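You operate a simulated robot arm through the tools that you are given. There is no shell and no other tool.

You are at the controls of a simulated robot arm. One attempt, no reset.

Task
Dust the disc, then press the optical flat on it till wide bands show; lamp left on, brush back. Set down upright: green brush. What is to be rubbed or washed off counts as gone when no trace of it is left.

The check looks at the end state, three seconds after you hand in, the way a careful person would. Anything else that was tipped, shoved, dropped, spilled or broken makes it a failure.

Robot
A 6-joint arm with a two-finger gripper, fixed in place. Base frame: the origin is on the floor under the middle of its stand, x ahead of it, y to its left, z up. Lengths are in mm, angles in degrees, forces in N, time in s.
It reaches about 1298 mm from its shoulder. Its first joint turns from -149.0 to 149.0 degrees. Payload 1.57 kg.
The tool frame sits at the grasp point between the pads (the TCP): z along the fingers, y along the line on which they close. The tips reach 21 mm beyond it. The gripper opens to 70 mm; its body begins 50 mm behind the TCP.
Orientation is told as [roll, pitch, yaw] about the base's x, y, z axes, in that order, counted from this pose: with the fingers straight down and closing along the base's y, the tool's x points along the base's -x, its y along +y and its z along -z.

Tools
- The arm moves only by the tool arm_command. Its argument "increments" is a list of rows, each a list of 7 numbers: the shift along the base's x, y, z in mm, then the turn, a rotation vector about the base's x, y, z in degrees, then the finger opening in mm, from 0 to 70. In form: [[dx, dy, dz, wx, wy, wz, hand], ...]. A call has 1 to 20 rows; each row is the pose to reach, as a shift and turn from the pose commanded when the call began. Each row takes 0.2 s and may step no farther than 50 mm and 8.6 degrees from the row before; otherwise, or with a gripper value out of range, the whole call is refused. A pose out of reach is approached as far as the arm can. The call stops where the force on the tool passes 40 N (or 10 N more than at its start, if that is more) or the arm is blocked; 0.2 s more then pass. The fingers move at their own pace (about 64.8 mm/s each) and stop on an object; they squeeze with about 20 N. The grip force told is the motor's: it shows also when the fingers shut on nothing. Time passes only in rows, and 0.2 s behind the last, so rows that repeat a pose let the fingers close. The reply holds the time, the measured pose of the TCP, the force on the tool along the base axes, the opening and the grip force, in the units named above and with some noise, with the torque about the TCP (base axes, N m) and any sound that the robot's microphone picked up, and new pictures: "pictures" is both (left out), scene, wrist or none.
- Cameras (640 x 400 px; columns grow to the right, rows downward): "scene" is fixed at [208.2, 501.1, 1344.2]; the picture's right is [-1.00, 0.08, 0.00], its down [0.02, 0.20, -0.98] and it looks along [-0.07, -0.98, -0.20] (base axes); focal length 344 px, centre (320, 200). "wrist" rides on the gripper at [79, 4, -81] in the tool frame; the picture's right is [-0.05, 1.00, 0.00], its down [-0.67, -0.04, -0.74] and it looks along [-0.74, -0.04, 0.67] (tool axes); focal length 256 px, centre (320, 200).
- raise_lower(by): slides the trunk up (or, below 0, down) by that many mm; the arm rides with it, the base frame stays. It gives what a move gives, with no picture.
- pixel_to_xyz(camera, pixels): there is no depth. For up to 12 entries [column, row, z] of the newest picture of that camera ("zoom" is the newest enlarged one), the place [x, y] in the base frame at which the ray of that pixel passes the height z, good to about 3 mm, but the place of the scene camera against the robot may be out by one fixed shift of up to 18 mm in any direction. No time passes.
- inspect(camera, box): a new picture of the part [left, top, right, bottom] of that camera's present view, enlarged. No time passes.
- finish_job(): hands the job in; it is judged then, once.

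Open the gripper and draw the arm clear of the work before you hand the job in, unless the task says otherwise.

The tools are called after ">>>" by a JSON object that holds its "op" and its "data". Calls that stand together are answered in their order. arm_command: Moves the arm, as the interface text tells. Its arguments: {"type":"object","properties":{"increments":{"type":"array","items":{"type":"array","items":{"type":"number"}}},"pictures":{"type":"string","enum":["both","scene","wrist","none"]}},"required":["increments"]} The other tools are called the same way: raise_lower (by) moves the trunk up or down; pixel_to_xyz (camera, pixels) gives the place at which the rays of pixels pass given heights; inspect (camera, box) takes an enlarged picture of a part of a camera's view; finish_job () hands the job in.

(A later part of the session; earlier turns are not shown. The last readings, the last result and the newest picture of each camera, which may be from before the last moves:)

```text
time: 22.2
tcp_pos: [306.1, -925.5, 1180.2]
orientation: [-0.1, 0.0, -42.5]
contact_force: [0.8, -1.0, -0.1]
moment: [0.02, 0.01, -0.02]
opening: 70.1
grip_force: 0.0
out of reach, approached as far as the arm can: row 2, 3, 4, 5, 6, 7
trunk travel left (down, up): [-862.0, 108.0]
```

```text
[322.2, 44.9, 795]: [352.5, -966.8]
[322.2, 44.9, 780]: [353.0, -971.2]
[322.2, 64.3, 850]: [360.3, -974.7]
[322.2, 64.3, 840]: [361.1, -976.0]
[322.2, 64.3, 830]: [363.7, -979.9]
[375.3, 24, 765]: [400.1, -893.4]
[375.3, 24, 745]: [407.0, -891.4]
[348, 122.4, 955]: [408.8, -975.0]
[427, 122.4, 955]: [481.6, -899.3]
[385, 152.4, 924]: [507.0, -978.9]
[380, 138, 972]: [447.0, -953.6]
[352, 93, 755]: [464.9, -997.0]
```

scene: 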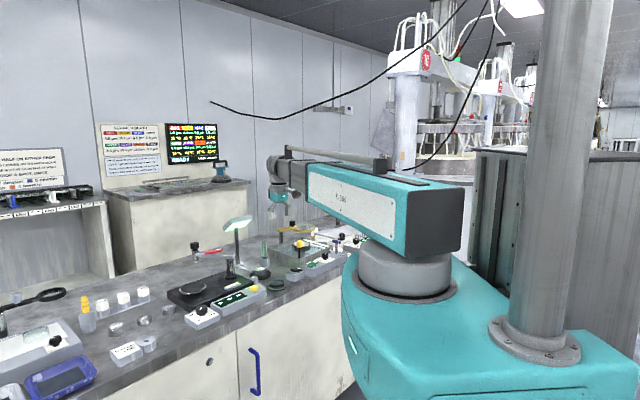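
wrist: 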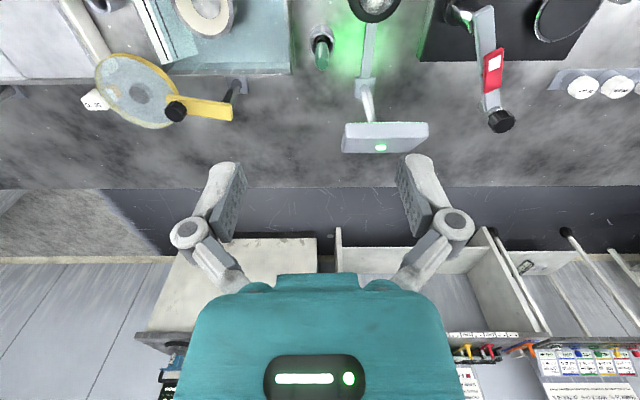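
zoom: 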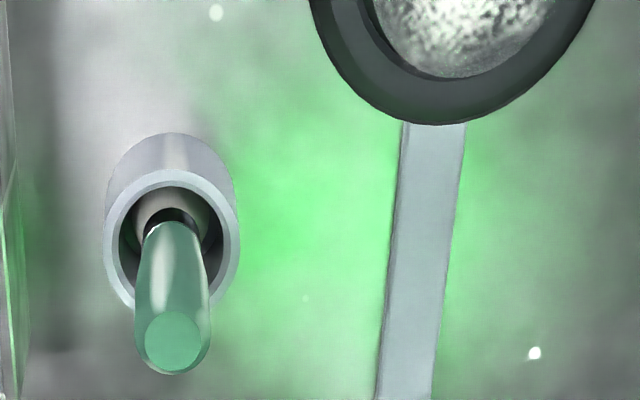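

The readings put the brush at about (354,-970) with its top near z = 845, and the lamp panel's near edge runs from (409,-975) to (482,-899) at z of about 955-972. I lower 225 mm here (TCP z about 955, all clear of the lamp) for a close view of the brush.

>>> {"op": "raise_lower", "data": {"by": -225}}

>>> {"op": "arm_command", "data": {"increments": [[0, 0, 0, 0, 0, 0, 70]], "pictures": "both"}}

>>> {"op": "inspect", "data": {"camera": "wrist", "box": [240, 80, 440, 240]}}

>>> {"op": "inspect", "data": {"camera": "scene", "box": [215, 180, 325, 290]}}

```text
time: 24.6
tcp_pos: [304.4, -924.1, 955.9]
orientation: [0.0, 0.1, -42.5]
contact_force: [0.1, -0.1, 0.7]
moment: [0.04, -0.05, 0.01]
opening: 70.0
grip_force: 0.0
trunk travel left (down, up): [-637.0, 333.0]
```

```text
time: 25.0
tcp_pos: [304.4, -923.5, 956.0]
orientation: [0.0, 0.0, -42.4]
contact_force: [-0.2, -0.1, -0.4]
moment: [0.0, 0.0, -0.01]
opening: 70.1
grip_force: 0.0
trunk travel left (down, up): [-637.0, 333.0]
```

scene: 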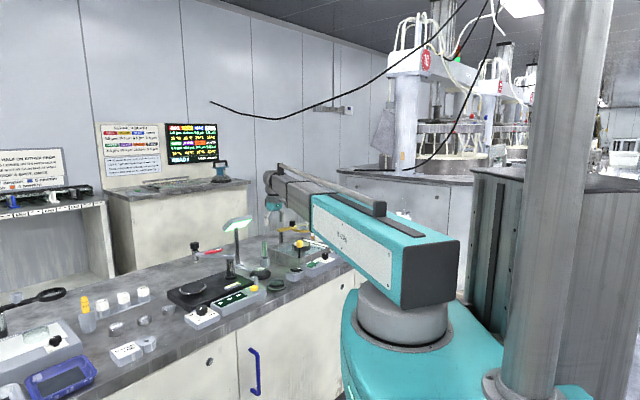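
wrist: 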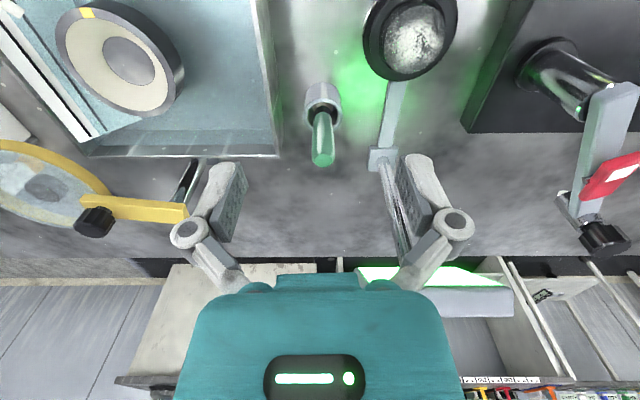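

```text
2.50 times, centred on (340, 160) of wrist
```

zoom: 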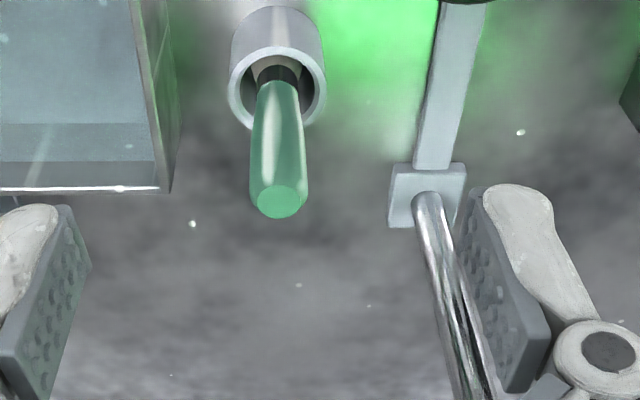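

```text
3.64 times, centred on (270, 235) of scene
```

zoom: 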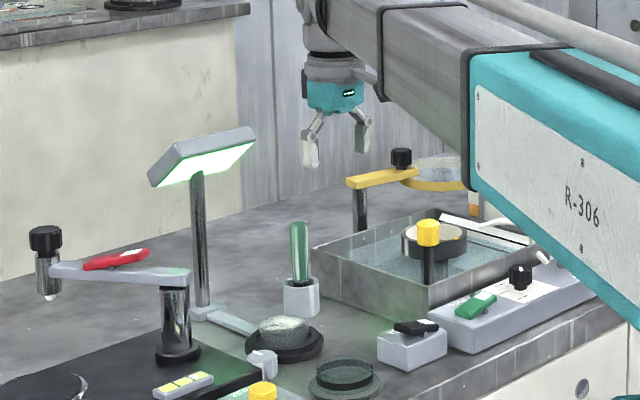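

I take the brush top centre (323.2,161.2) and holder rim centre (323.2,115.2) from this close view and get their places at several heights.

>>> {"op": "pixel_to_xyz", "data": {"camera": "wrist", "pixels": [[323.2, 161.2, 830], [323.2, 161.2, 840], [323.2, 161.2, 850], [323.2, 161.2, 860], [323.2, 115.2, 770], [323.2, 115.2, 780], [323.2, 115.2, 790], [323.2, 115.2, 800], [304, 115.2, 785], [342.4, 115.2, 785], [312.4, 161.2, 850], [334, 161.2, 850]]}}

```text
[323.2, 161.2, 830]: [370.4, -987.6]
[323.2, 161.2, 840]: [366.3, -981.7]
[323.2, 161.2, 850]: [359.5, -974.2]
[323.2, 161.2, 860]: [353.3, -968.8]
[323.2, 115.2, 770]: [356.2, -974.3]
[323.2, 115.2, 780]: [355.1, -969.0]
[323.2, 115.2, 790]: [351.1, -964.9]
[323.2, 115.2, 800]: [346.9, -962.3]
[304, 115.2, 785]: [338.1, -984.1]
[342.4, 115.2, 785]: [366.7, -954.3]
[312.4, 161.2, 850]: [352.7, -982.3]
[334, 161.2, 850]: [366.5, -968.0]
```

The views agree: brush top at about (359.7,-974.5,850), handle about 20 mm thick, rim at (354,-970,780). Before grasping I also want the disc's position and dust state, so I shift to about (308,-810) at this height for a close view.

>>> {"op": "arm_command", "data": {"increments": [[1, 40, 0, 0, 0, 0, 70], [2, 80, 0, 0, 0, 0, 70], [4, 114, 0, 0, 0, 0, 70], [4, 114, 0, 0, 0, 0, 70]], "pictures": "wrist"}}

>>> {"op": "inspect", "data": {"camera": "wrist", "box": [250, 90, 400, 210]}}

>>> {"op": "inspect", "data": {"camera": "wrist", "box": [240, 0, 440, 130]}}

```text
time: 26.0
tcp_pos: [310.8, -808.2, 955.9]
orientation: [0.0, 0.0, -42.5]
contact_force: [-0.3, -0.2, 0.0]
moment: [-0.04, -0.02, 0.02]
opening: 69.8
grip_force: 0.0
trunk travel left (down, up): [-637.0, 333.0]
```

wrist: 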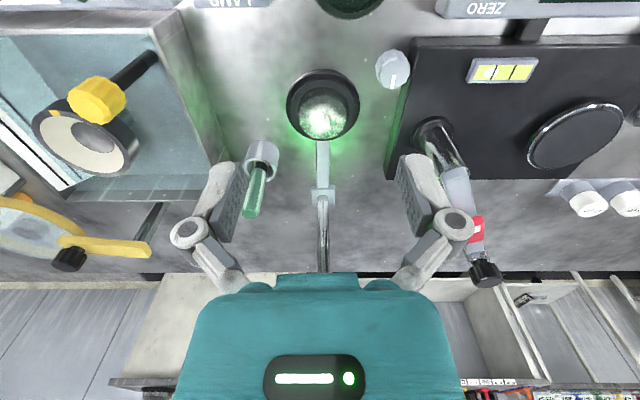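

```text
3.33 times, centred on (325, 150) of wrist
```

zoom: 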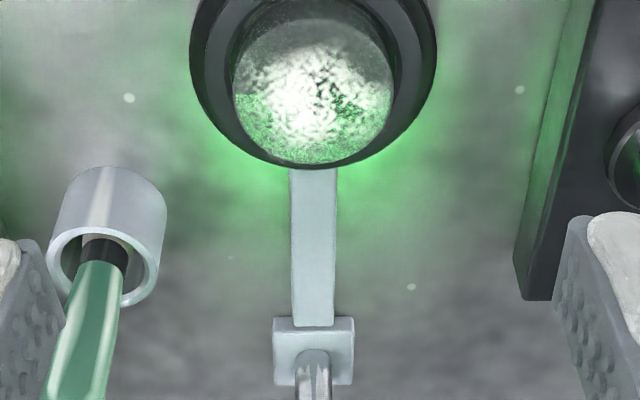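

```text
3.08 times, centred on (340, 65) of wrist
```

zoom: 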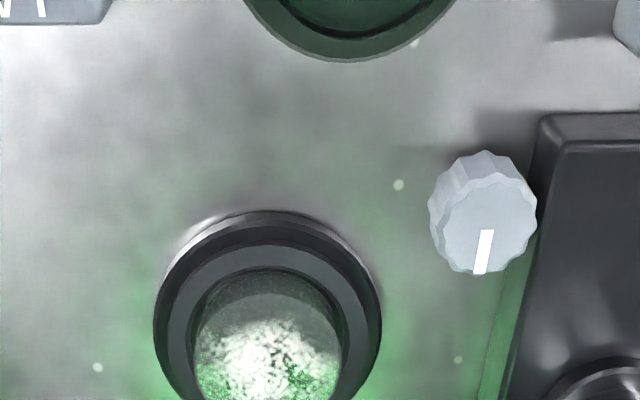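

The disc top at (323,118) is visibly mottled with dust; its centre comes out near (358.5,-852.5) with the top near z = 790. I tilt the tool 18 degrees so the wrist leans back from the lamp, and part-close the fingers to 44 mm for the brush.

>>> {"op": "arm_command", "data": {"increments": [[0, 0, 0, -5.4, -5.9, 0, 60], [0, 0, 0, -10.1, -11.1, 0, 50], [0, 0, 0, -12.17, -13.27, 0, 44], [0, 0, 0, -12.17, -13.27, 0, 44]], "pictures": "both"}}

```text
time: 27.0
tcp_pos: [309.5, -809.7, 964.5]
orientation: [0.0, -18.1, -42.5]
contact_force: [0.0, 0.2, -0.6]
moment: [0.02, 0.02, -0.01]
opening: 44.0
grip_force: 0.1
out of reach, approached as far as the arm can: row 2, 3, 4
trunk travel left (down, up): [-637.0, 333.0]
```

scene: 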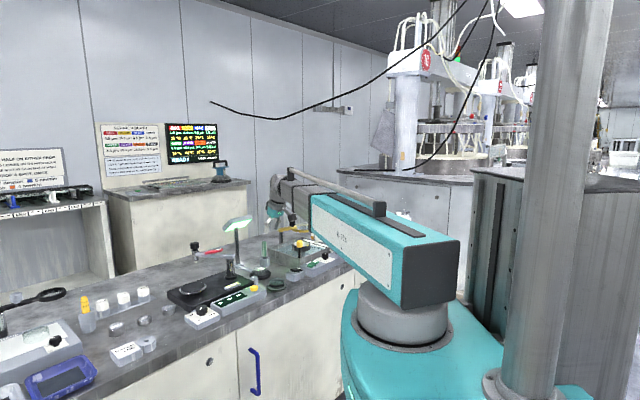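
wrist: 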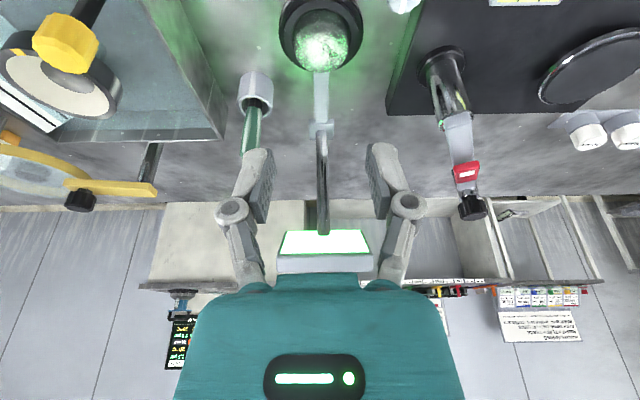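

The tilt is in (pitch -18, wrist pivot about 174 mm above the TCP, so it sits some 54 mm back from the lamp). I move across to above the brush at (358.5,-973.5), staying at z = 964.

>>> {"op": "arm_command", "data": {"increments": [[12, -42, 0, 0, 0, 0, 44], [24, -84, 0, 0, 0, 0, 44], [37, -126, 0, 0, 0, 0, 44], [49, -164, 0, 0, 0, 0, 44], [49, -164, 0, 0, 0, 0, 44]], "pictures": "both"}}

>>> {"op": "inspect", "data": {"camera": "wrist", "box": [220, 60, 420, 260]}}

>>> {"op": "inspect", "data": {"camera": "scene", "box": [215, 180, 325, 290]}}

```text
time: 28.2
tcp_pos: [357.3, -973.7, 963.8]
orientation: [0.0, -17.9, -42.4]
contact_force: [-0.5, -0.8, -0.2]
moment: [0.01, 0.01, -0.02]
opening: 43.8
grip_force: 0.0
trunk travel left (down, up): [-637.0, 333.0]
```

scene: 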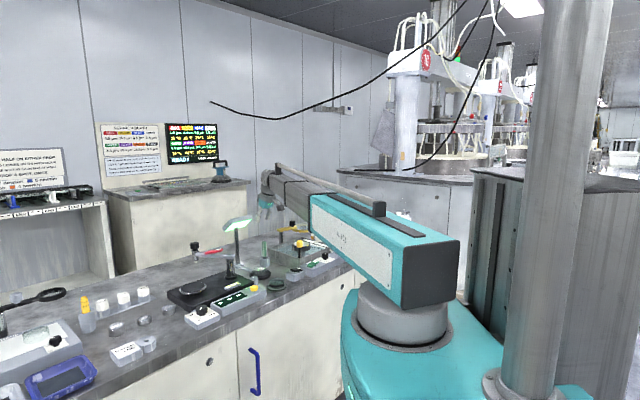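
wrist: 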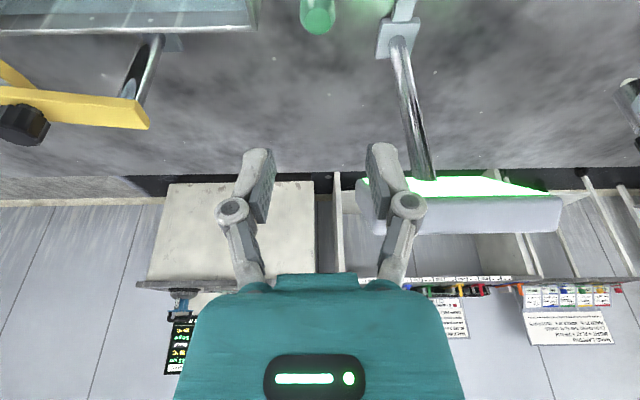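

```text
2.00 times, centred on (320, 160) of wrist
```

zoom: 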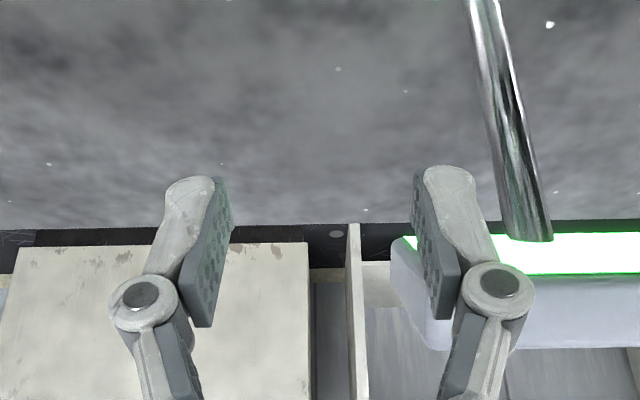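

```text
3.64 times, centred on (270, 235) of scene
```

zoom: 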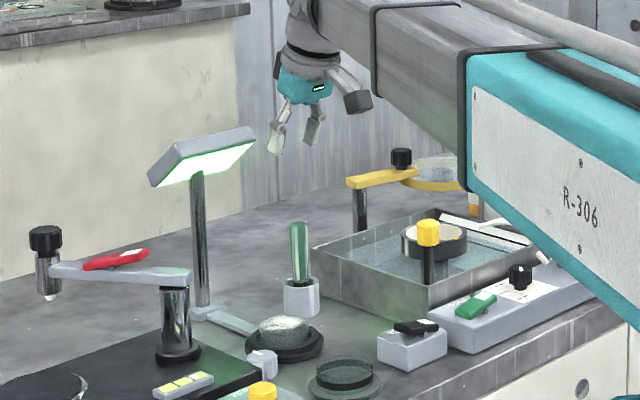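

The brush top is at (318,16) in the wrist view, laterally within about 1 mm of the finger centre. I lower 70 mm (tips still about 25 mm above the handle) and recheck centring and the lamp clearance.

>>> {"op": "raise_lower", "data": {"by": -70}}

>>> {"op": "arm_command", "data": {"increments": [[0, 0, 0, 0, 0, 0, 44]], "pictures": "both"}}

>>> {"op": "inspect", "data": {"camera": "wrist", "box": [220, 40, 420, 240]}}

>>> {"op": "inspect", "data": {"camera": "scene", "box": [215, 180, 325, 290]}}

```text
time: 29.3
tcp_pos: [357.6, -972.5, 895.4]
orientation: [0.1, -18.1, -42.4]
contact_force: [0.1, 0.3, 0.3]
moment: [-0.02, 0.01, 0.0]
opening: 43.8
grip_force: 0.0
trunk travel left (down, up): [-567.0, 403.0]
```

```text
time: 29.7
tcp_pos: [358.3, -973.5, 893.3]
orientation: [0.0, -17.9, -42.6]
contact_force: [0.7, 0.0, 0.1]
moment: [0.0, 0.0, 0.0]
opening: 44.2
grip_force: 0.0
trunk travel left (down, up): [-567.0, 403.0]
```

scene: 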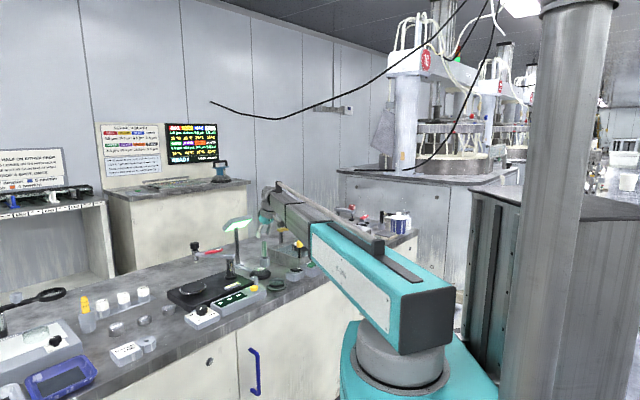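
wrist: 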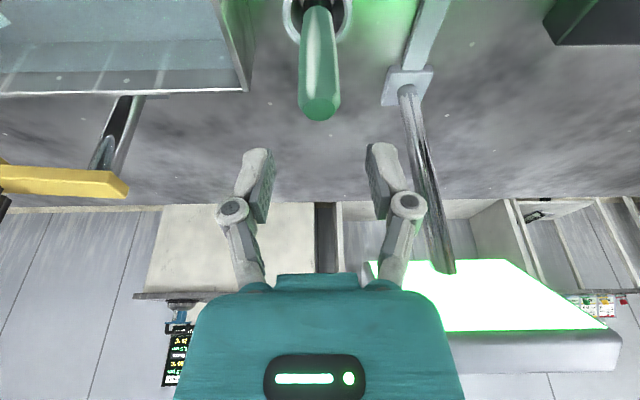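

```text
2.00 times, centred on (320, 140) of wrist
```

zoom: 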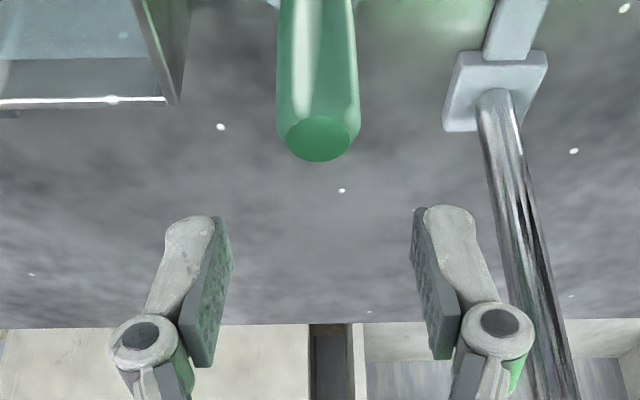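

```text
3.64 times, centred on (270, 235) of scene
```

zoom: 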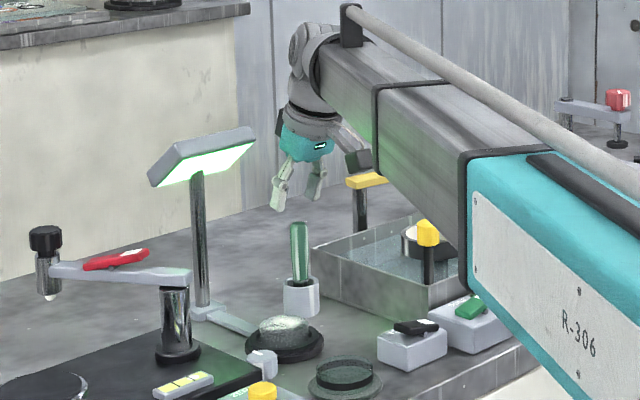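

The handle top at (319,109) is centred between the fingers, and the scene view shows a clear gap to the lamp. I lower 55 mm so the pads straddle the handle, then close.

>>> {"op": "raise_lower", "data": {"by": -30}}

>>> {"op": "raise_lower", "data": {"by": -25}}

>>> {"op": "arm_command", "data": {"increments": [[0, 0, 0, 0, 0, 0, 44]], "pictures": "both"}}

>>> {"op": "inspect", "data": {"camera": "wrist", "box": [220, 80, 420, 280]}}

>>> {"op": "inspect", "data": {"camera": "scene", "box": [215, 180, 325, 290]}}

```text
time: 30.4
tcp_pos: [358.9, -972.5, 863.2]
orientation: [-0.1, -18.0, -42.5]
contact_force: [-0.5, -0.3, 0.1]
moment: [-0.01, 0.01, 0.02]
opening: 44.1
grip_force: 0.1
trunk travel left (down, up): [-537.0, 433.0]
```

```text
time: 31.1
tcp_pos: [357.6, -973.9, 839.7]
orientation: [0.1, -18.0, -42.6]
contact_force: [0.0, 0.8, -0.5]
moment: [-0.02, -0.02, 0.0]
opening: 44.0
grip_force: 0.1
trunk travel left (down, up): [-512.0, 458.0]
```

```text
time: 31.5
tcp_pos: [357.6, -973.9, 839.6]
orientation: [0.0, -17.9, -42.6]
contact_force: [0.2, 1.1, 0.4]
moment: [-0.03, 0.0, 0.0]
opening: 43.9
grip_force: 0.1
trunk travel left (down, up): [-512.0, 458.0]
```

scene: 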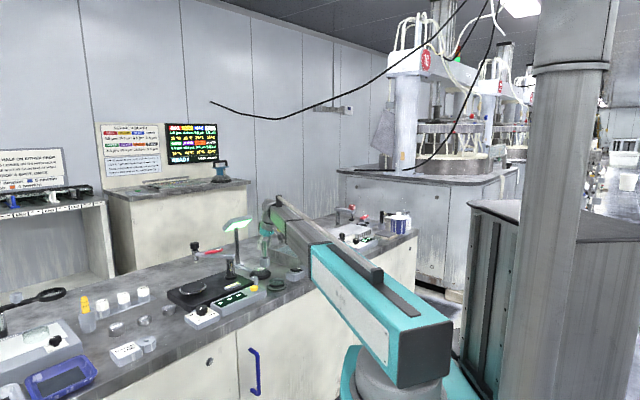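
wrist: 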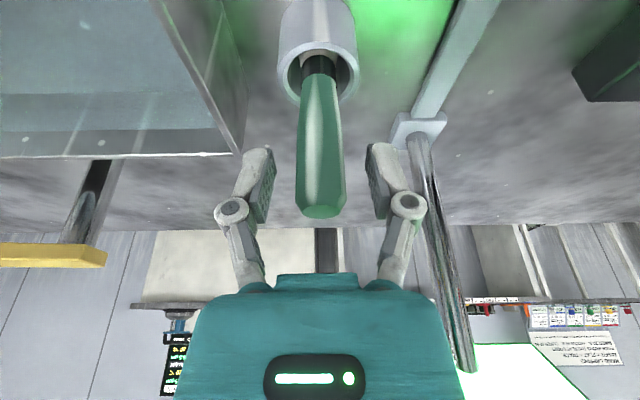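

```text
2.00 times, centred on (320, 180) of wrist
```

zoom: 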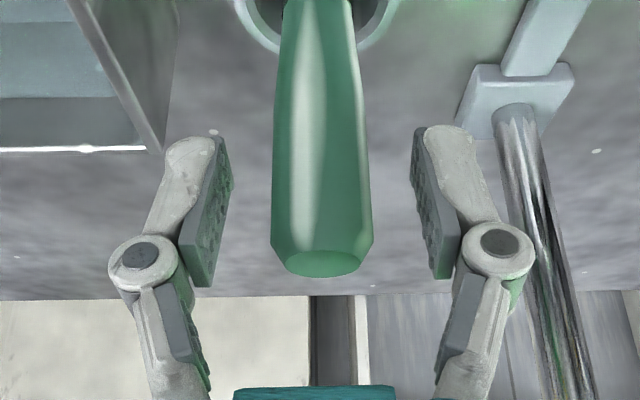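

```text
3.64 times, centred on (270, 235) of scene
```

zoom: 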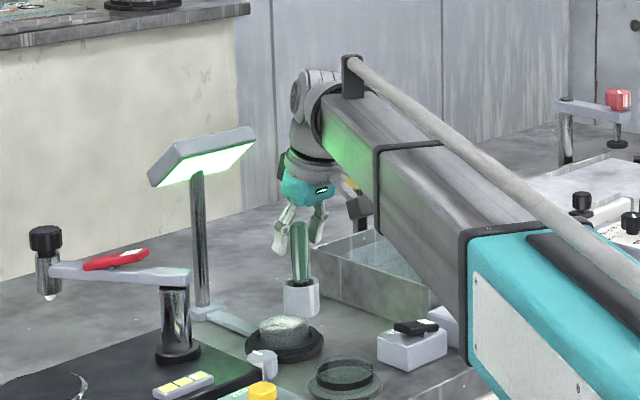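

The handle stands between the pads, perhaps 3 mm beyond their middle. I shift 3 mm forward and close gently on it.

>>> {"op": "arm_command", "data": {"increments": [[2.2, -2, 0, 0, 0, 0, 44], [2.2, -2, 0, 0, 0, 0, 30], [2.2, -2, 0, 0, 0, 0, 15], [2.2, -2, 0, 0, 0, 0, 10], [2.2, -2, 0, 0, 0, 0, 10]], "pictures": "both"}}

>>> {"op": "inspect", "data": {"camera": "wrist", "box": [220, 80, 420, 280]}}

```text
time: 32.7
tcp_pos: [360.4, -974.7, 840.1]
orientation: [-0.1, -18.0, -42.5]
contact_force: [-0.1, -0.3, 0.7]
moment: [-0.03, 0.02, -0.03]
opening: 20.1
grip_force: 20.1
trunk travel left (down, up): [-512.0, 458.0]
```

scene: 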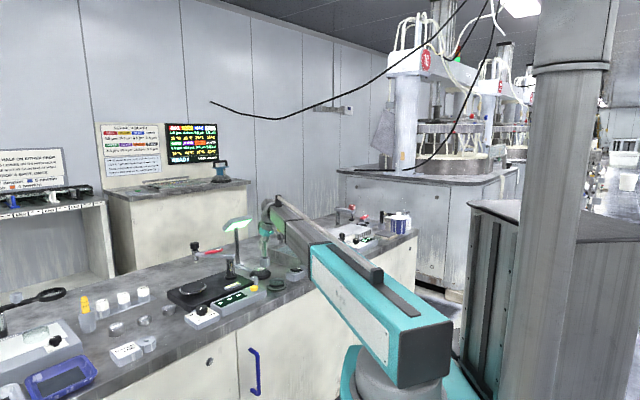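
wrist: 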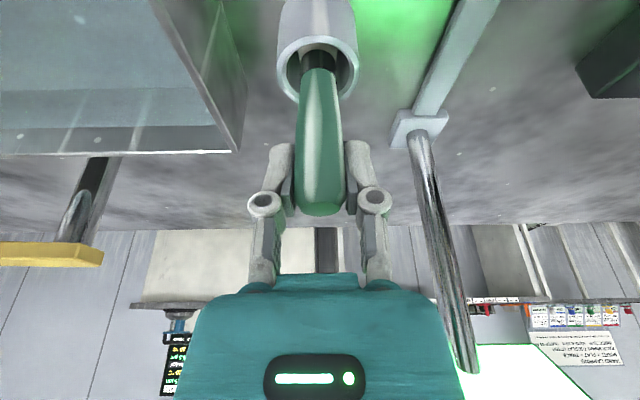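

```text
2.00 times, centred on (320, 180) of wrist
```

zoom: 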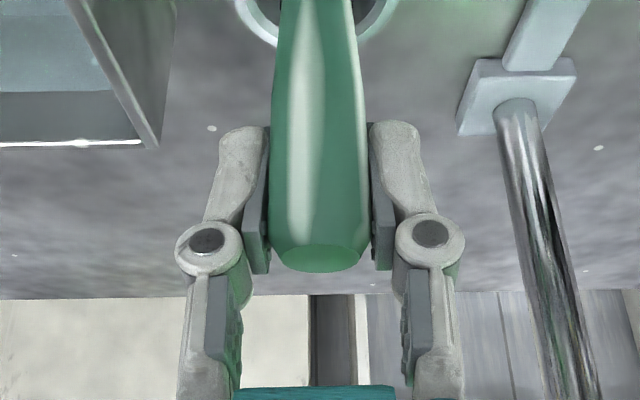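

The grip holds the handle (opening 20.1, 20 N); the return pose is TCP (360,-975,840) at trunk reading -512/458. I lift 30 mm and look, then go on up.

>>> {"op": "raise_lower", "data": {"by": 30}}

>>> {"op": "raise_lower", "data": {"by": 60}}

>>> {"op": "arm_command", "data": {"increments": [[0, 0, 0, 0, 0, 0, 10]], "pictures": "both"}}

>>> {"op": "inspect", "data": {"camera": "wrist", "box": [220, 0, 420, 240]}}

>>> {"op": "inspect", "data": {"camera": "scene", "box": [215, 180, 325, 290]}}

```text
time: 33.5
tcp_pos: [359.8, -974.7, 869.7]
orientation: [0.0, -17.9, -42.5]
contact_force: [0.0, 0.7, -1.6]
moment: [-0.01, 0.02, 0.01]
opening: 20.0
grip_force: 20.2
trunk travel left (down, up): [-542.0, 428.0]
```

```text
time: 34.5
tcp_pos: [360.4, -975.7, 929.6]
orientation: [-0.1, -17.9, -42.4]
contact_force: [0.8, -0.5, 0.7]
moment: [-0.02, -0.02, -0.02]
opening: 20.1
grip_force: 20.2
trunk travel left (down, up): [-602.0, 368.0]
```

```text
time: 34.9
tcp_pos: [361.1, -975.2, 930.2]
orientation: [-0.1, -18.0, -42.5]
contact_force: [-0.9, 0.0, 0.6]
moment: [-0.02, 0.03, 0.01]
opening: 20.0
grip_force: 19.8
trunk travel left (down, up): [-602.0, 368.0]
```

scene: 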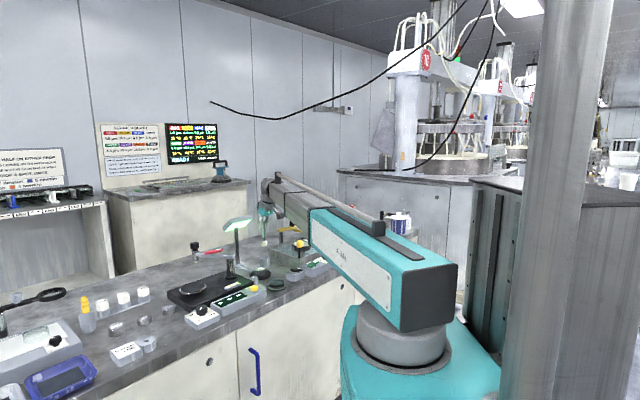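
wrist: 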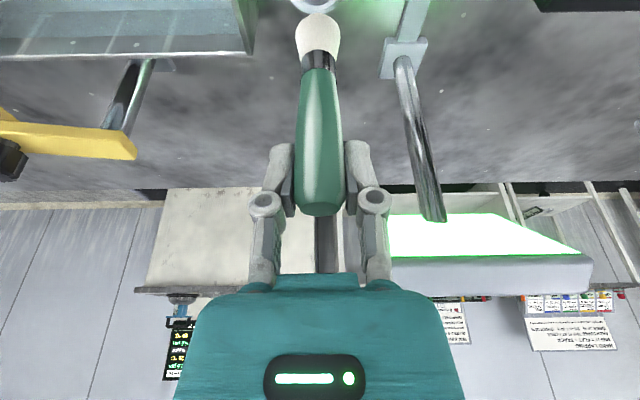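

```text
1.67 times, centred on (320, 120) of wrist
```

zoom: 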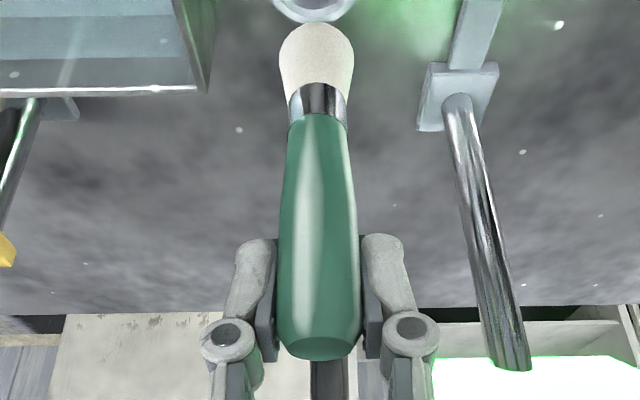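

```text
3.64 times, centred on (270, 235) of scene
```

zoom: 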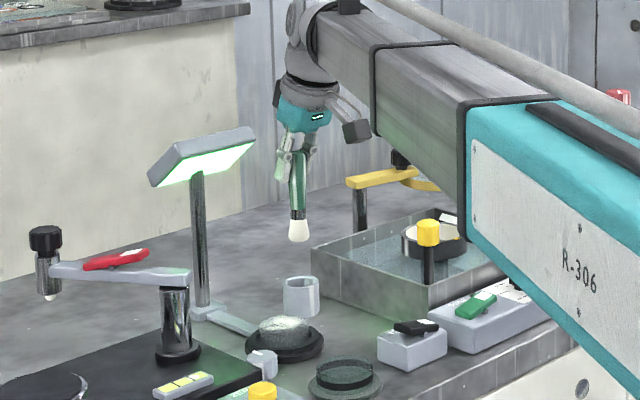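

The brush is out cleanly, with white bristles below a green handle. I zoom in more on it in the scene view to judge its lean and its tip height before going to the disc.

>>> {"op": "inspect", "data": {"camera": "scene", "box": [245, 205, 285, 275]}}

>>> {"op": "inspect", "data": {"camera": "wrist", "box": [270, 0, 370, 60]}}

```text
5.71 times, centred on (265, 240) of scene
```

zoom: 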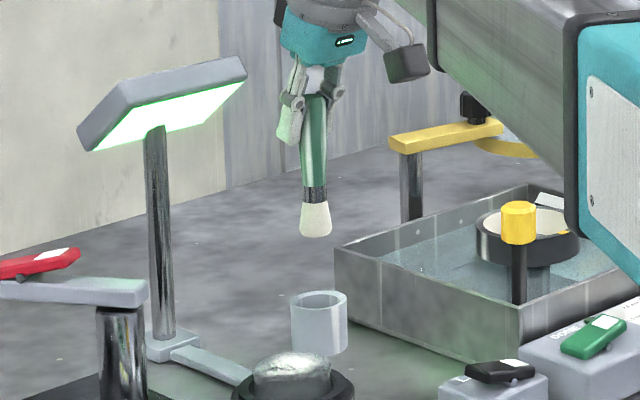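

```text
6.40 times, centred on (320, 30) of wrist
```

zoom: 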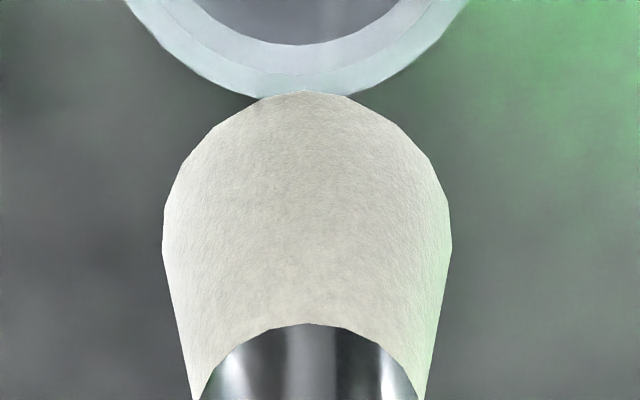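

The brush hangs practically vertical with its tip about 102 mm below the TCP, and bench dots matched between views put the bench near z = 735 and the disc top near z = 770 at about (365,-860). I carry the brush over the disc at this height and look.

>>> {"op": "arm_command", "data": {"increments": [[1, 40, 0, 0, 0, 0, 10], [2, 80, 0, 0, 0, 0, 10], [4.5, 115, 0, 0, 0, 0, 10], [4.5, 115, 0, 0, 0, 0, 10]], "pictures": "both"}}

>>> {"op": "inspect", "data": {"camera": "wrist", "box": [240, 0, 400, 120]}}

>>> {"op": "inspect", "data": {"camera": "scene", "box": [225, 215, 295, 290]}}

```text
time: 35.9
tcp_pos: [364.5, -860.4, 930.4]
orientation: [0.0, -17.9, -42.5]
contact_force: [0.3, 0.8, 0.0]
moment: [0.0, -0.01, 0.03]
opening: 20.0
grip_force: 20.4
trunk travel left (down, up): [-602.0, 368.0]
```

scene: 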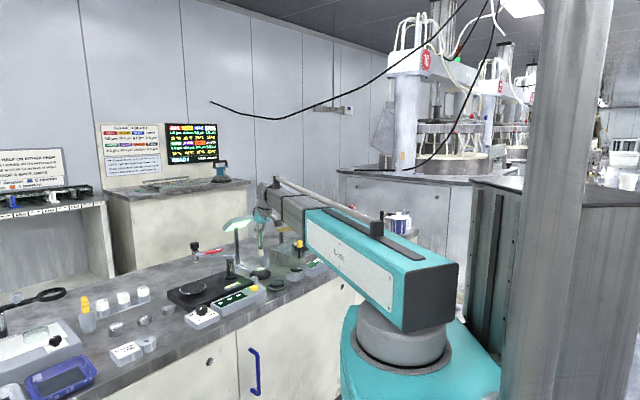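
wrist: 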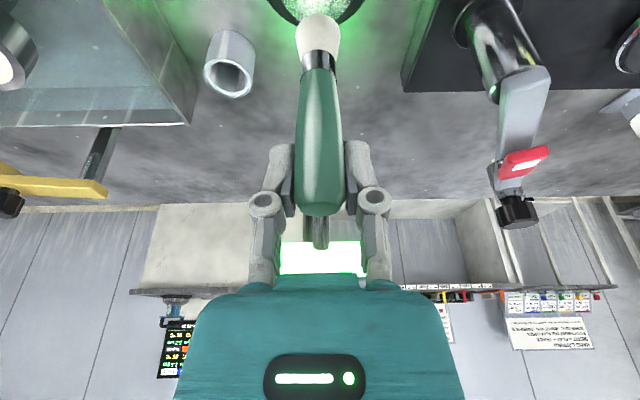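

```text
3.33 times, centred on (320, 60) of wrist
```

zoom: 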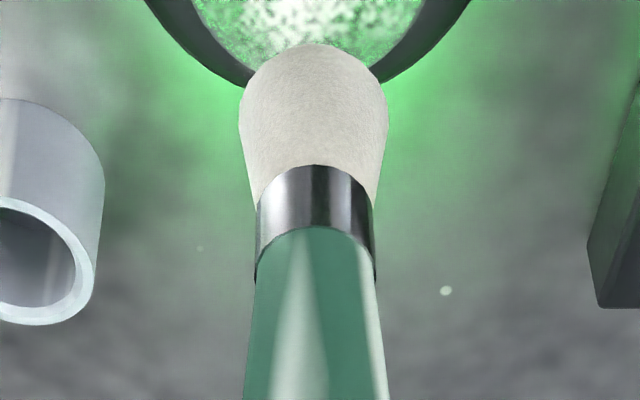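

```text
5.33 times, centred on (260, 252) of scene
```

zoom: 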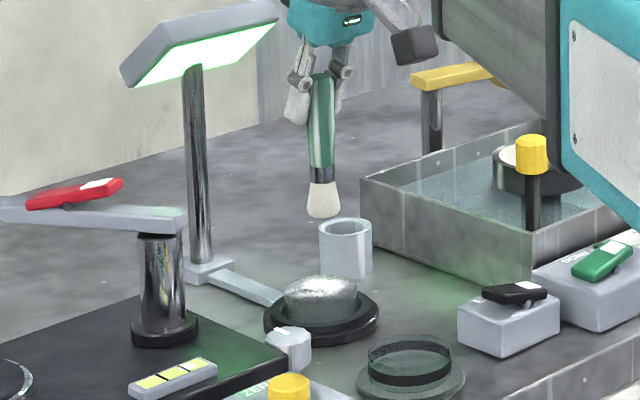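

The brush is laterally centred on the disc and the scene view agrees to a few mm. I lower 50 mm and then go in small steps to first contact.

>>> {"op": "raise_lower", "data": {"by": -48}}

>>> {"op": "arm_command", "data": {"increments": [[0, 0, 0, 0, 0, 0, 10]], "pictures": "both"}}

>>> {"op": "inspect", "data": {"camera": "wrist", "box": [240, 0, 400, 120]}}

>>> {"op": "inspect", "data": {"camera": "scene", "box": [225, 215, 295, 290]}}

```text
time: 36.8
tcp_pos: [365.4, -861.2, 880.7]
orientation: [0.1, -17.9, -42.6]
contact_force: [-0.2, 0.0, -0.6]
moment: [-0.01, -0.01, 0.04]
opening: 19.8
grip_force: 20.5
trunk travel left (down, up): [-554.0, 416.0]
```

```text
time: 37.2
tcp_pos: [364.8, -860.3, 881.2]
orientation: [-0.1, -17.8, -42.6]
contact_force: [-0.1, 0.2, -0.5]
moment: [0.01, -0.02, 0.0]
opening: 19.7
grip_force: 19.9
trunk travel left (down, up): [-554.0, 416.0]
```

scene: 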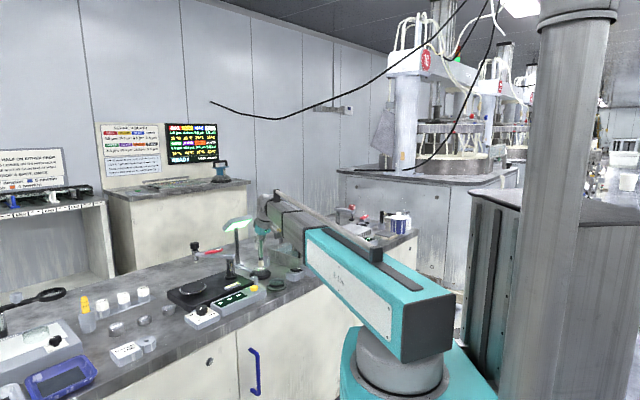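
wrist: 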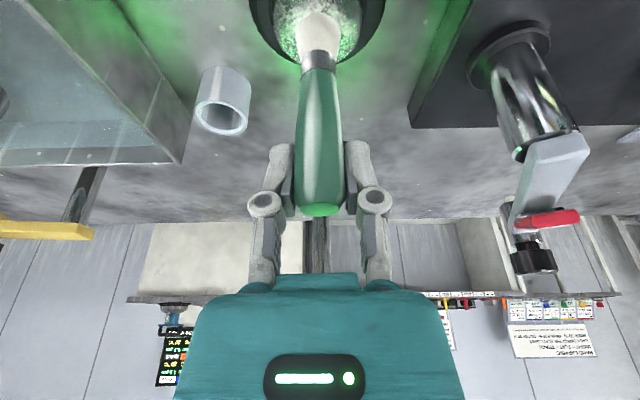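

```text
3.33 times, centred on (320, 60) of wrist
```

zoom: 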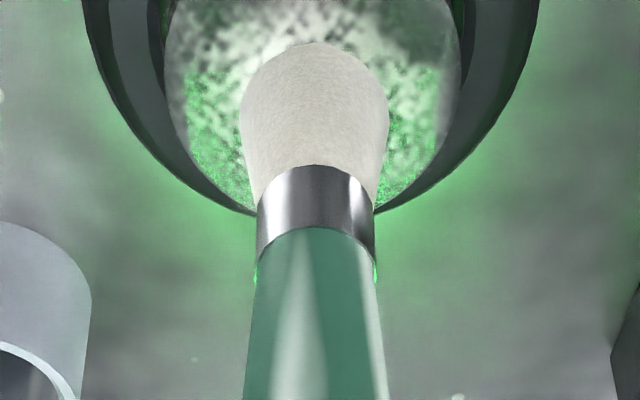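

```text
5.33 times, centred on (260, 252) of scene
```

zoom: 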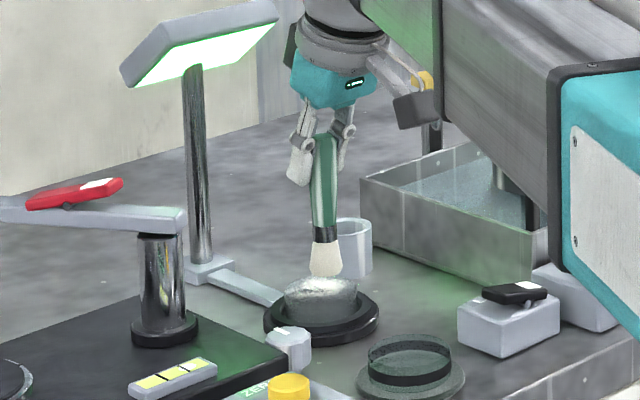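

The tip is nearly on the disc (scene zoom tip at y of about 276, disc top about 290). I step down 3 mm at a time and watch the force.

>>> {"op": "raise_lower", "data": {"by": -4}}

>>> {"op": "raise_lower", "data": {"by": -3}}

>>> {"op": "inspect", "data": {"camera": "scene", "box": [240, 235, 285, 285]}}

```text
time: 37.7
tcp_pos: [364.7, -859.8, 878.3]
orientation: [-0.1, -17.8, -42.6]
contact_force: [-0.7, 0.6, -1.4]
moment: [0.01, -0.02, 0.03]
opening: 19.9
grip_force: 19.7
trunk travel left (down, up): [-550.0, 420.0]
```

```text
time: 38.2
tcp_pos: [364.4, -860.5, 873.7]
orientation: [0.0, -17.9, -42.5]
contact_force: [-0.3, 0.5, -0.2]
moment: [0.03, -0.01, -0.01]
opening: 19.9
grip_force: 20.0
trunk travel left (down, up): [-547.0, 423.0]
```

```text
8.00 times, centred on (262, 260) of scene
```

zoom: 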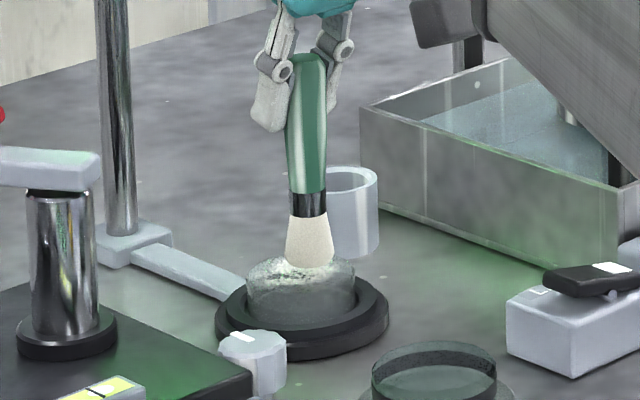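

The bristles are almost at the dusty top. I go down 2 mm at a time until the force shows contact.

>>> {"op": "raise_lower", "data": {"by": -2}}

>>> {"op": "raise_lower", "data": {"by": -2}}

>>> {"op": "inspect", "data": {"camera": "scene", "box": [240, 235, 285, 285]}}

```text
time: 38.8
tcp_pos: [365.4, -859.9, 872.8]
orientation: [0.0, -18.0, -42.4]
contact_force: [0.7, 0.1, -0.8]
moment: [-0.01, -0.03, 0.01]
opening: 20.1
grip_force: 19.8
trunk travel left (down, up): [-545.0, 425.0]
```

```text
time: 39.3
tcp_pos: [364.3, -862.0, 870.4]
orientation: [0.1, -17.8, -42.5]
contact_force: [0.2, -0.1, -0.7]
moment: [-0.03, -0.05, 0.06]
opening: 19.9
grip_force: 19.6
trunk travel left (down, up): [-543.0, 427.0]
```

```text
8.00 times, centred on (262, 260) of scene
```

zoom: 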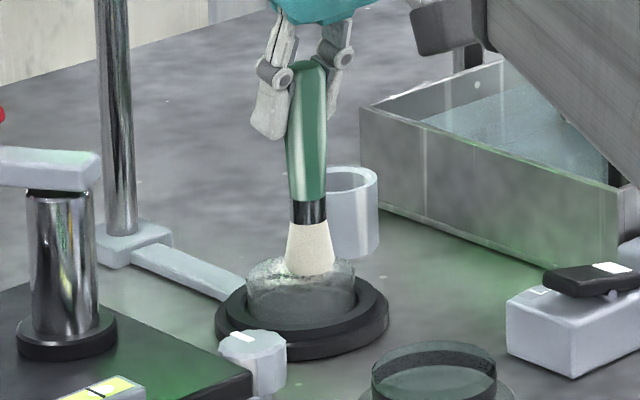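

Still no clear force; the tip is at scene zoom y of about 275 within the disc-top ellipse. I go on down in 2 mm steps.

>>> {"op": "raise_lower", "data": {"by": -2}}

>>> {"op": "raise_lower", "data": {"by": -2}}

>>> {"op": "arm_command", "data": {"increments": [[0, 0, 0, 0, 0, 0, 10]], "pictures": "both"}}

>>> {"op": "inspect", "data": {"camera": "scene", "box": [240, 235, 285, 285]}}

>>> {"op": "inspect", "data": {"camera": "wrist", "box": [240, 0, 400, 120]}}

```text
time: 39.8
tcp_pos: [364.8, -860.2, 866.9]
orientation: [-0.1, -17.8, -42.6]
contact_force: [0.5, 0.2, -0.1]
moment: [-0.03, 0.0, -0.03]
opening: 19.8
grip_force: 20.2
trunk travel left (down, up): [-541.0, 429.0]
```

```text
time: 40.3
tcp_pos: [365.6, -860.6, 866.5]
orientation: [0.0, -17.9, -42.5]
contact_force: [0.6, 0.6, -1.0]
moment: [-0.01, -0.02, 0.02]
opening: 20.0
grip_force: 20.1
trunk travel left (down, up): [-539.0, 431.0]
```

```text
time: 40.7
tcp_pos: [365.5, -861.3, 867.1]
orientation: [0.0, -17.9, -42.5]
contact_force: [0.0, 0.5, -1.4]
moment: [0.0, -0.02, -0.01]
opening: 20.2
grip_force: 19.8
trunk travel left (down, up): [-539.0, 431.0]
```

scene: 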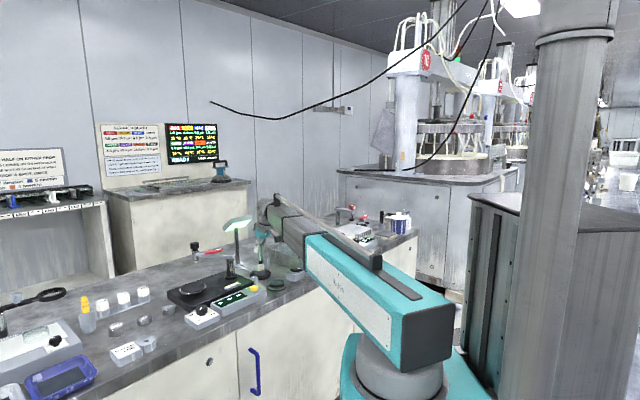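
wrist: 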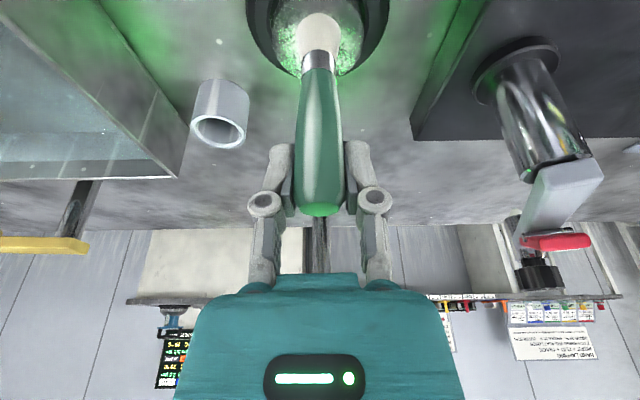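

```text
8.00 times, centred on (262, 260) of scene
```

zoom: 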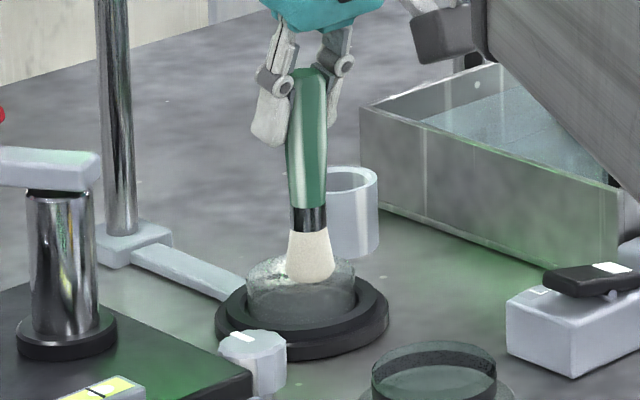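

```text
3.33 times, centred on (320, 60) of wrist
```

zoom: 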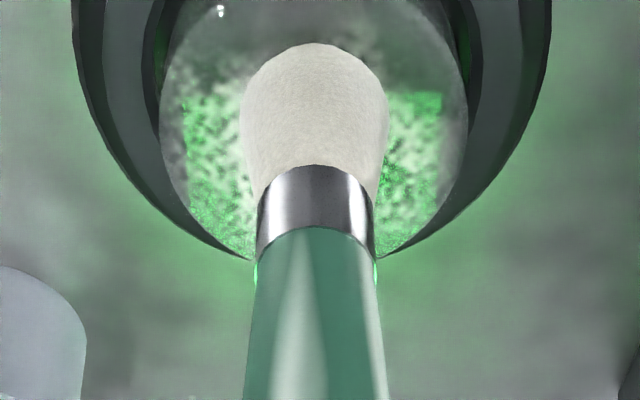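

There is still no contact force at TCP z = 867. I continue in 2 mm steps, checking force each time.

>>> {"op": "raise_lower", "data": {"by": -2}}

>>> {"op": "raise_lower", "data": {"by": -2}}

>>> {"op": "inspect", "data": {"camera": "scene", "box": [240, 235, 285, 285]}}

>>> {"op": "inspect", "data": {"camera": "wrist", "box": [270, 0, 370, 90]}}

```text
time: 41.2
tcp_pos: [364.8, -859.6, 865.6]
orientation: [0.0, -18.0, -42.5]
contact_force: [0.4, -1.2, 9.0]
moment: [-0.11, -0.04, -0.02]
opening: 19.8
grip_force: 20.4
trunk travel left (down, up): [-537.0, 433.0]
```

```text
time: 41.8
tcp_pos: [364.3, -859.7, 865.5]
orientation: [0.0, -18.0, -42.4]
contact_force: [0.2, -0.5, 13.2]
moment: [-0.03, -0.05, 0.02]
opening: 19.9
grip_force: 19.3
trunk travel left (down, up): [-535.0, 435.0]
```

```text
8.00 times, centred on (262, 260) of scene
```

zoom: 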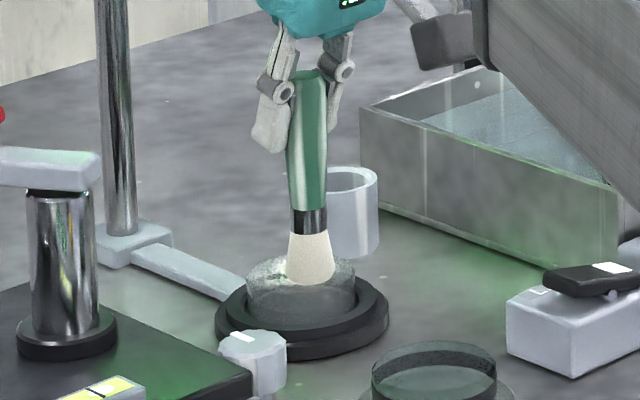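

```text
4.44 times, centred on (320, 45) of wrist
```

zoom: 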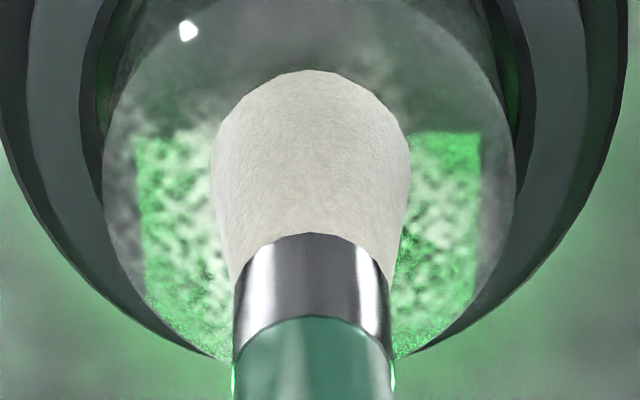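

Contact is made: 13 N now, with the first touch between trunk readings -539 and -537. I ease up 3 mm to leave a light brushing force, then check.

>>> {"op": "raise_lower", "data": {"by": 3}}

>>> {"op": "arm_command", "data": {"increments": [[0, 0, 0, 0, 0, 0, 10]], "pictures": "none"}}

```text
time: 42.3
tcp_pos: [363.7, -860.9, 865.8]
orientation: [0.0, -18.0, -42.6]
contact_force: [0.3, -0.4, 0.0]
moment: [-0.01, 0.02, -0.04]
opening: 20.0
grip_force: 19.8
trunk travel left (down, up): [-538.0, 432.0]
```

```text
time: 42.7
tcp_pos: [365.1, -860.0, 865.4]
orientation: [0.0, -18.0, -42.5]
contact_force: [0.2, 0.4, -1.2]
moment: [-0.01, 0.04, -0.01]
opening: 20.0
grip_force: 19.5
trunk travel left (down, up): [-538.0, 432.0]
```

The force has gone to zero, so I lower 1 mm for a light touch.

>>> {"op": "raise_lower", "data": {"by": -1}}

>>> {"op": "raise_lower", "data": {"by": -0.5}}

```text
time: 43.2
tcp_pos: [364.1, -859.8, 863.7]
orientation: [0.0, -17.9, -42.5]
contact_force: [0.6, -0.2, -1.4]
moment: [-0.03, 0.02, 0.0]
opening: 20.0
grip_force: 20.1
trunk travel left (down, up): [-537.0, 433.0]
```

```text
time: 43.7
tcp_pos: [364.7, -860.3, 864.4]
orientation: [0.0, -17.8, -42.5]
contact_force: [-0.2, -0.4, -0.4]
moment: [-0.03, -0.01, -0.01]
opening: 19.8
grip_force: 20.3
trunk travel left (down, up): [-536.0, 434.0]
```

Still no force: the brush seems to have slid up a little in the grip at 13 N, so I keep the contact light. I lower half a millimetre at a time.

>>> {"op": "raise_lower", "data": {"by": -0.7}}

>>> {"op": "raise_lower", "data": {"by": -0.7}}

```text
time: 44.2
tcp_pos: [364.3, -860.3, 864.3]
orientation: [0.1, -18.0, -42.5]
contact_force: [0.6, 0.1, 4.1]
moment: [-0.09, -0.04, 0.03]
opening: 20.0
grip_force: 20.3
trunk travel left (down, up): [-536.0, 434.0]
```

```text
time: 44.7
tcp_pos: [364.5, -860.4, 864.7]
orientation: [0.1, -18.0, -42.5]
contact_force: [1.1, -2.0, 11.7]
moment: [-0.13, -0.03, -0.01]
opening: 19.8
grip_force: 20.1
trunk travel left (down, up): [-535.0, 435.0]
```

Force goes 4 N to 12 N in 0.7 mm. I ease up 0.6 mm for a light touch, then try a first short sweep line across the disc (±18 mm along the bench direction) and look.

>>> {"op": "raise_lower", "data": {"by": 0.6}}

>>> {"op": "arm_command", "data": {"increments": [[4.1, 4.4, 0, 0, 0, 0, 10], [8.1, 8.8, 0, 0, 0, 0, 10], [12.2, 13.3, 0, 0, 0, 0, 10], [6.8, 7.4, 0, 0, 0, 0, 10], [0, 0, 0, 0, 0, 0, 10], [-6.8, -7.4, 0, 0, 0, 0, 10], [-12.2, -13.3, 0, 0, 0, 0, 10]], "pictures": "both"}}

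>>> {"op": "inspect", "data": {"camera": "wrist", "box": [270, 0, 390, 90]}}

>>> {"op": "inspect", "data": {"camera": "scene", "box": [240, 235, 285, 285]}}

```text
time: 45.2
tcp_pos: [365.2, -860.2, 864.1]
orientation: [0.0, -17.9, -42.5]
contact_force: [0.9, -0.6, 6.9]
moment: [-0.1, -0.08, -0.03]
opening: 19.9
grip_force: 19.9
trunk travel left (down, up): [-536.0, 434.0]
```

```text
time: 46.8
tcp_pos: [352.9, -873.1, 863.2]
orientation: [0.0, -17.9, -42.5]
contact_force: [-0.3, 1.8, 3.6]
moment: [0.04, 0.02, 0.01]
opening: 20.0
grip_force: 20.1
trunk travel left (down, up): [-536.0, 434.0]
```

scene: 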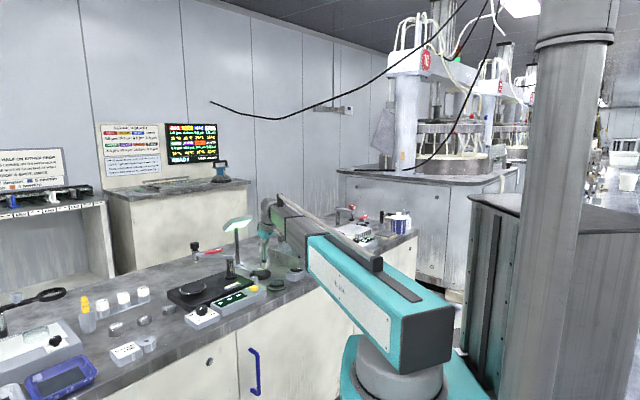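
wrist: 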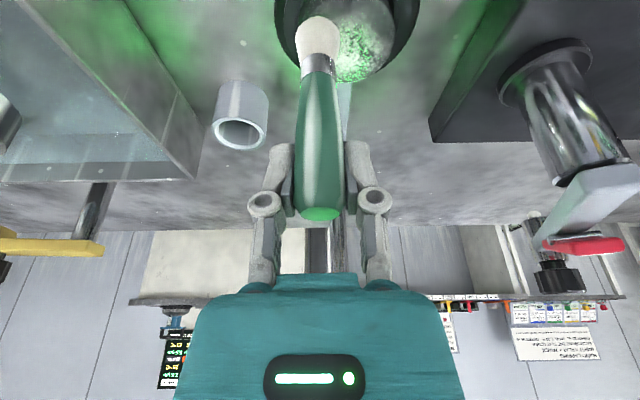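

```text
4.44 times, centred on (330, 45) of wrist
```

zoom: 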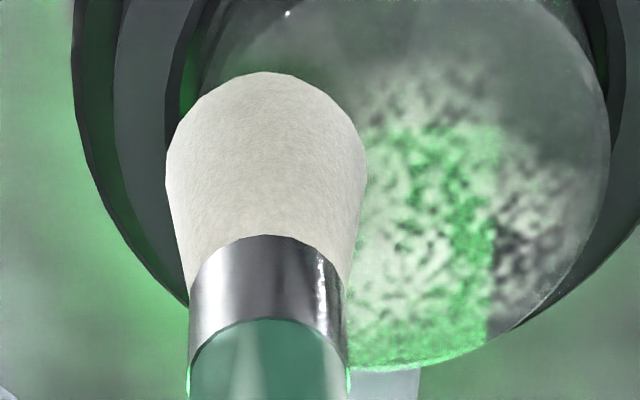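

```text
8.00 times, centred on (262, 260) of scene
```

zoom: 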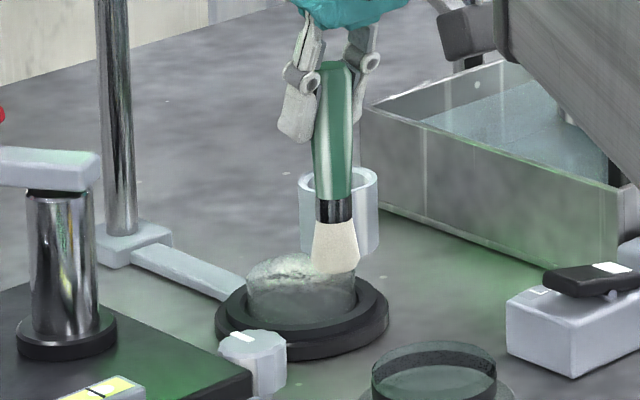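

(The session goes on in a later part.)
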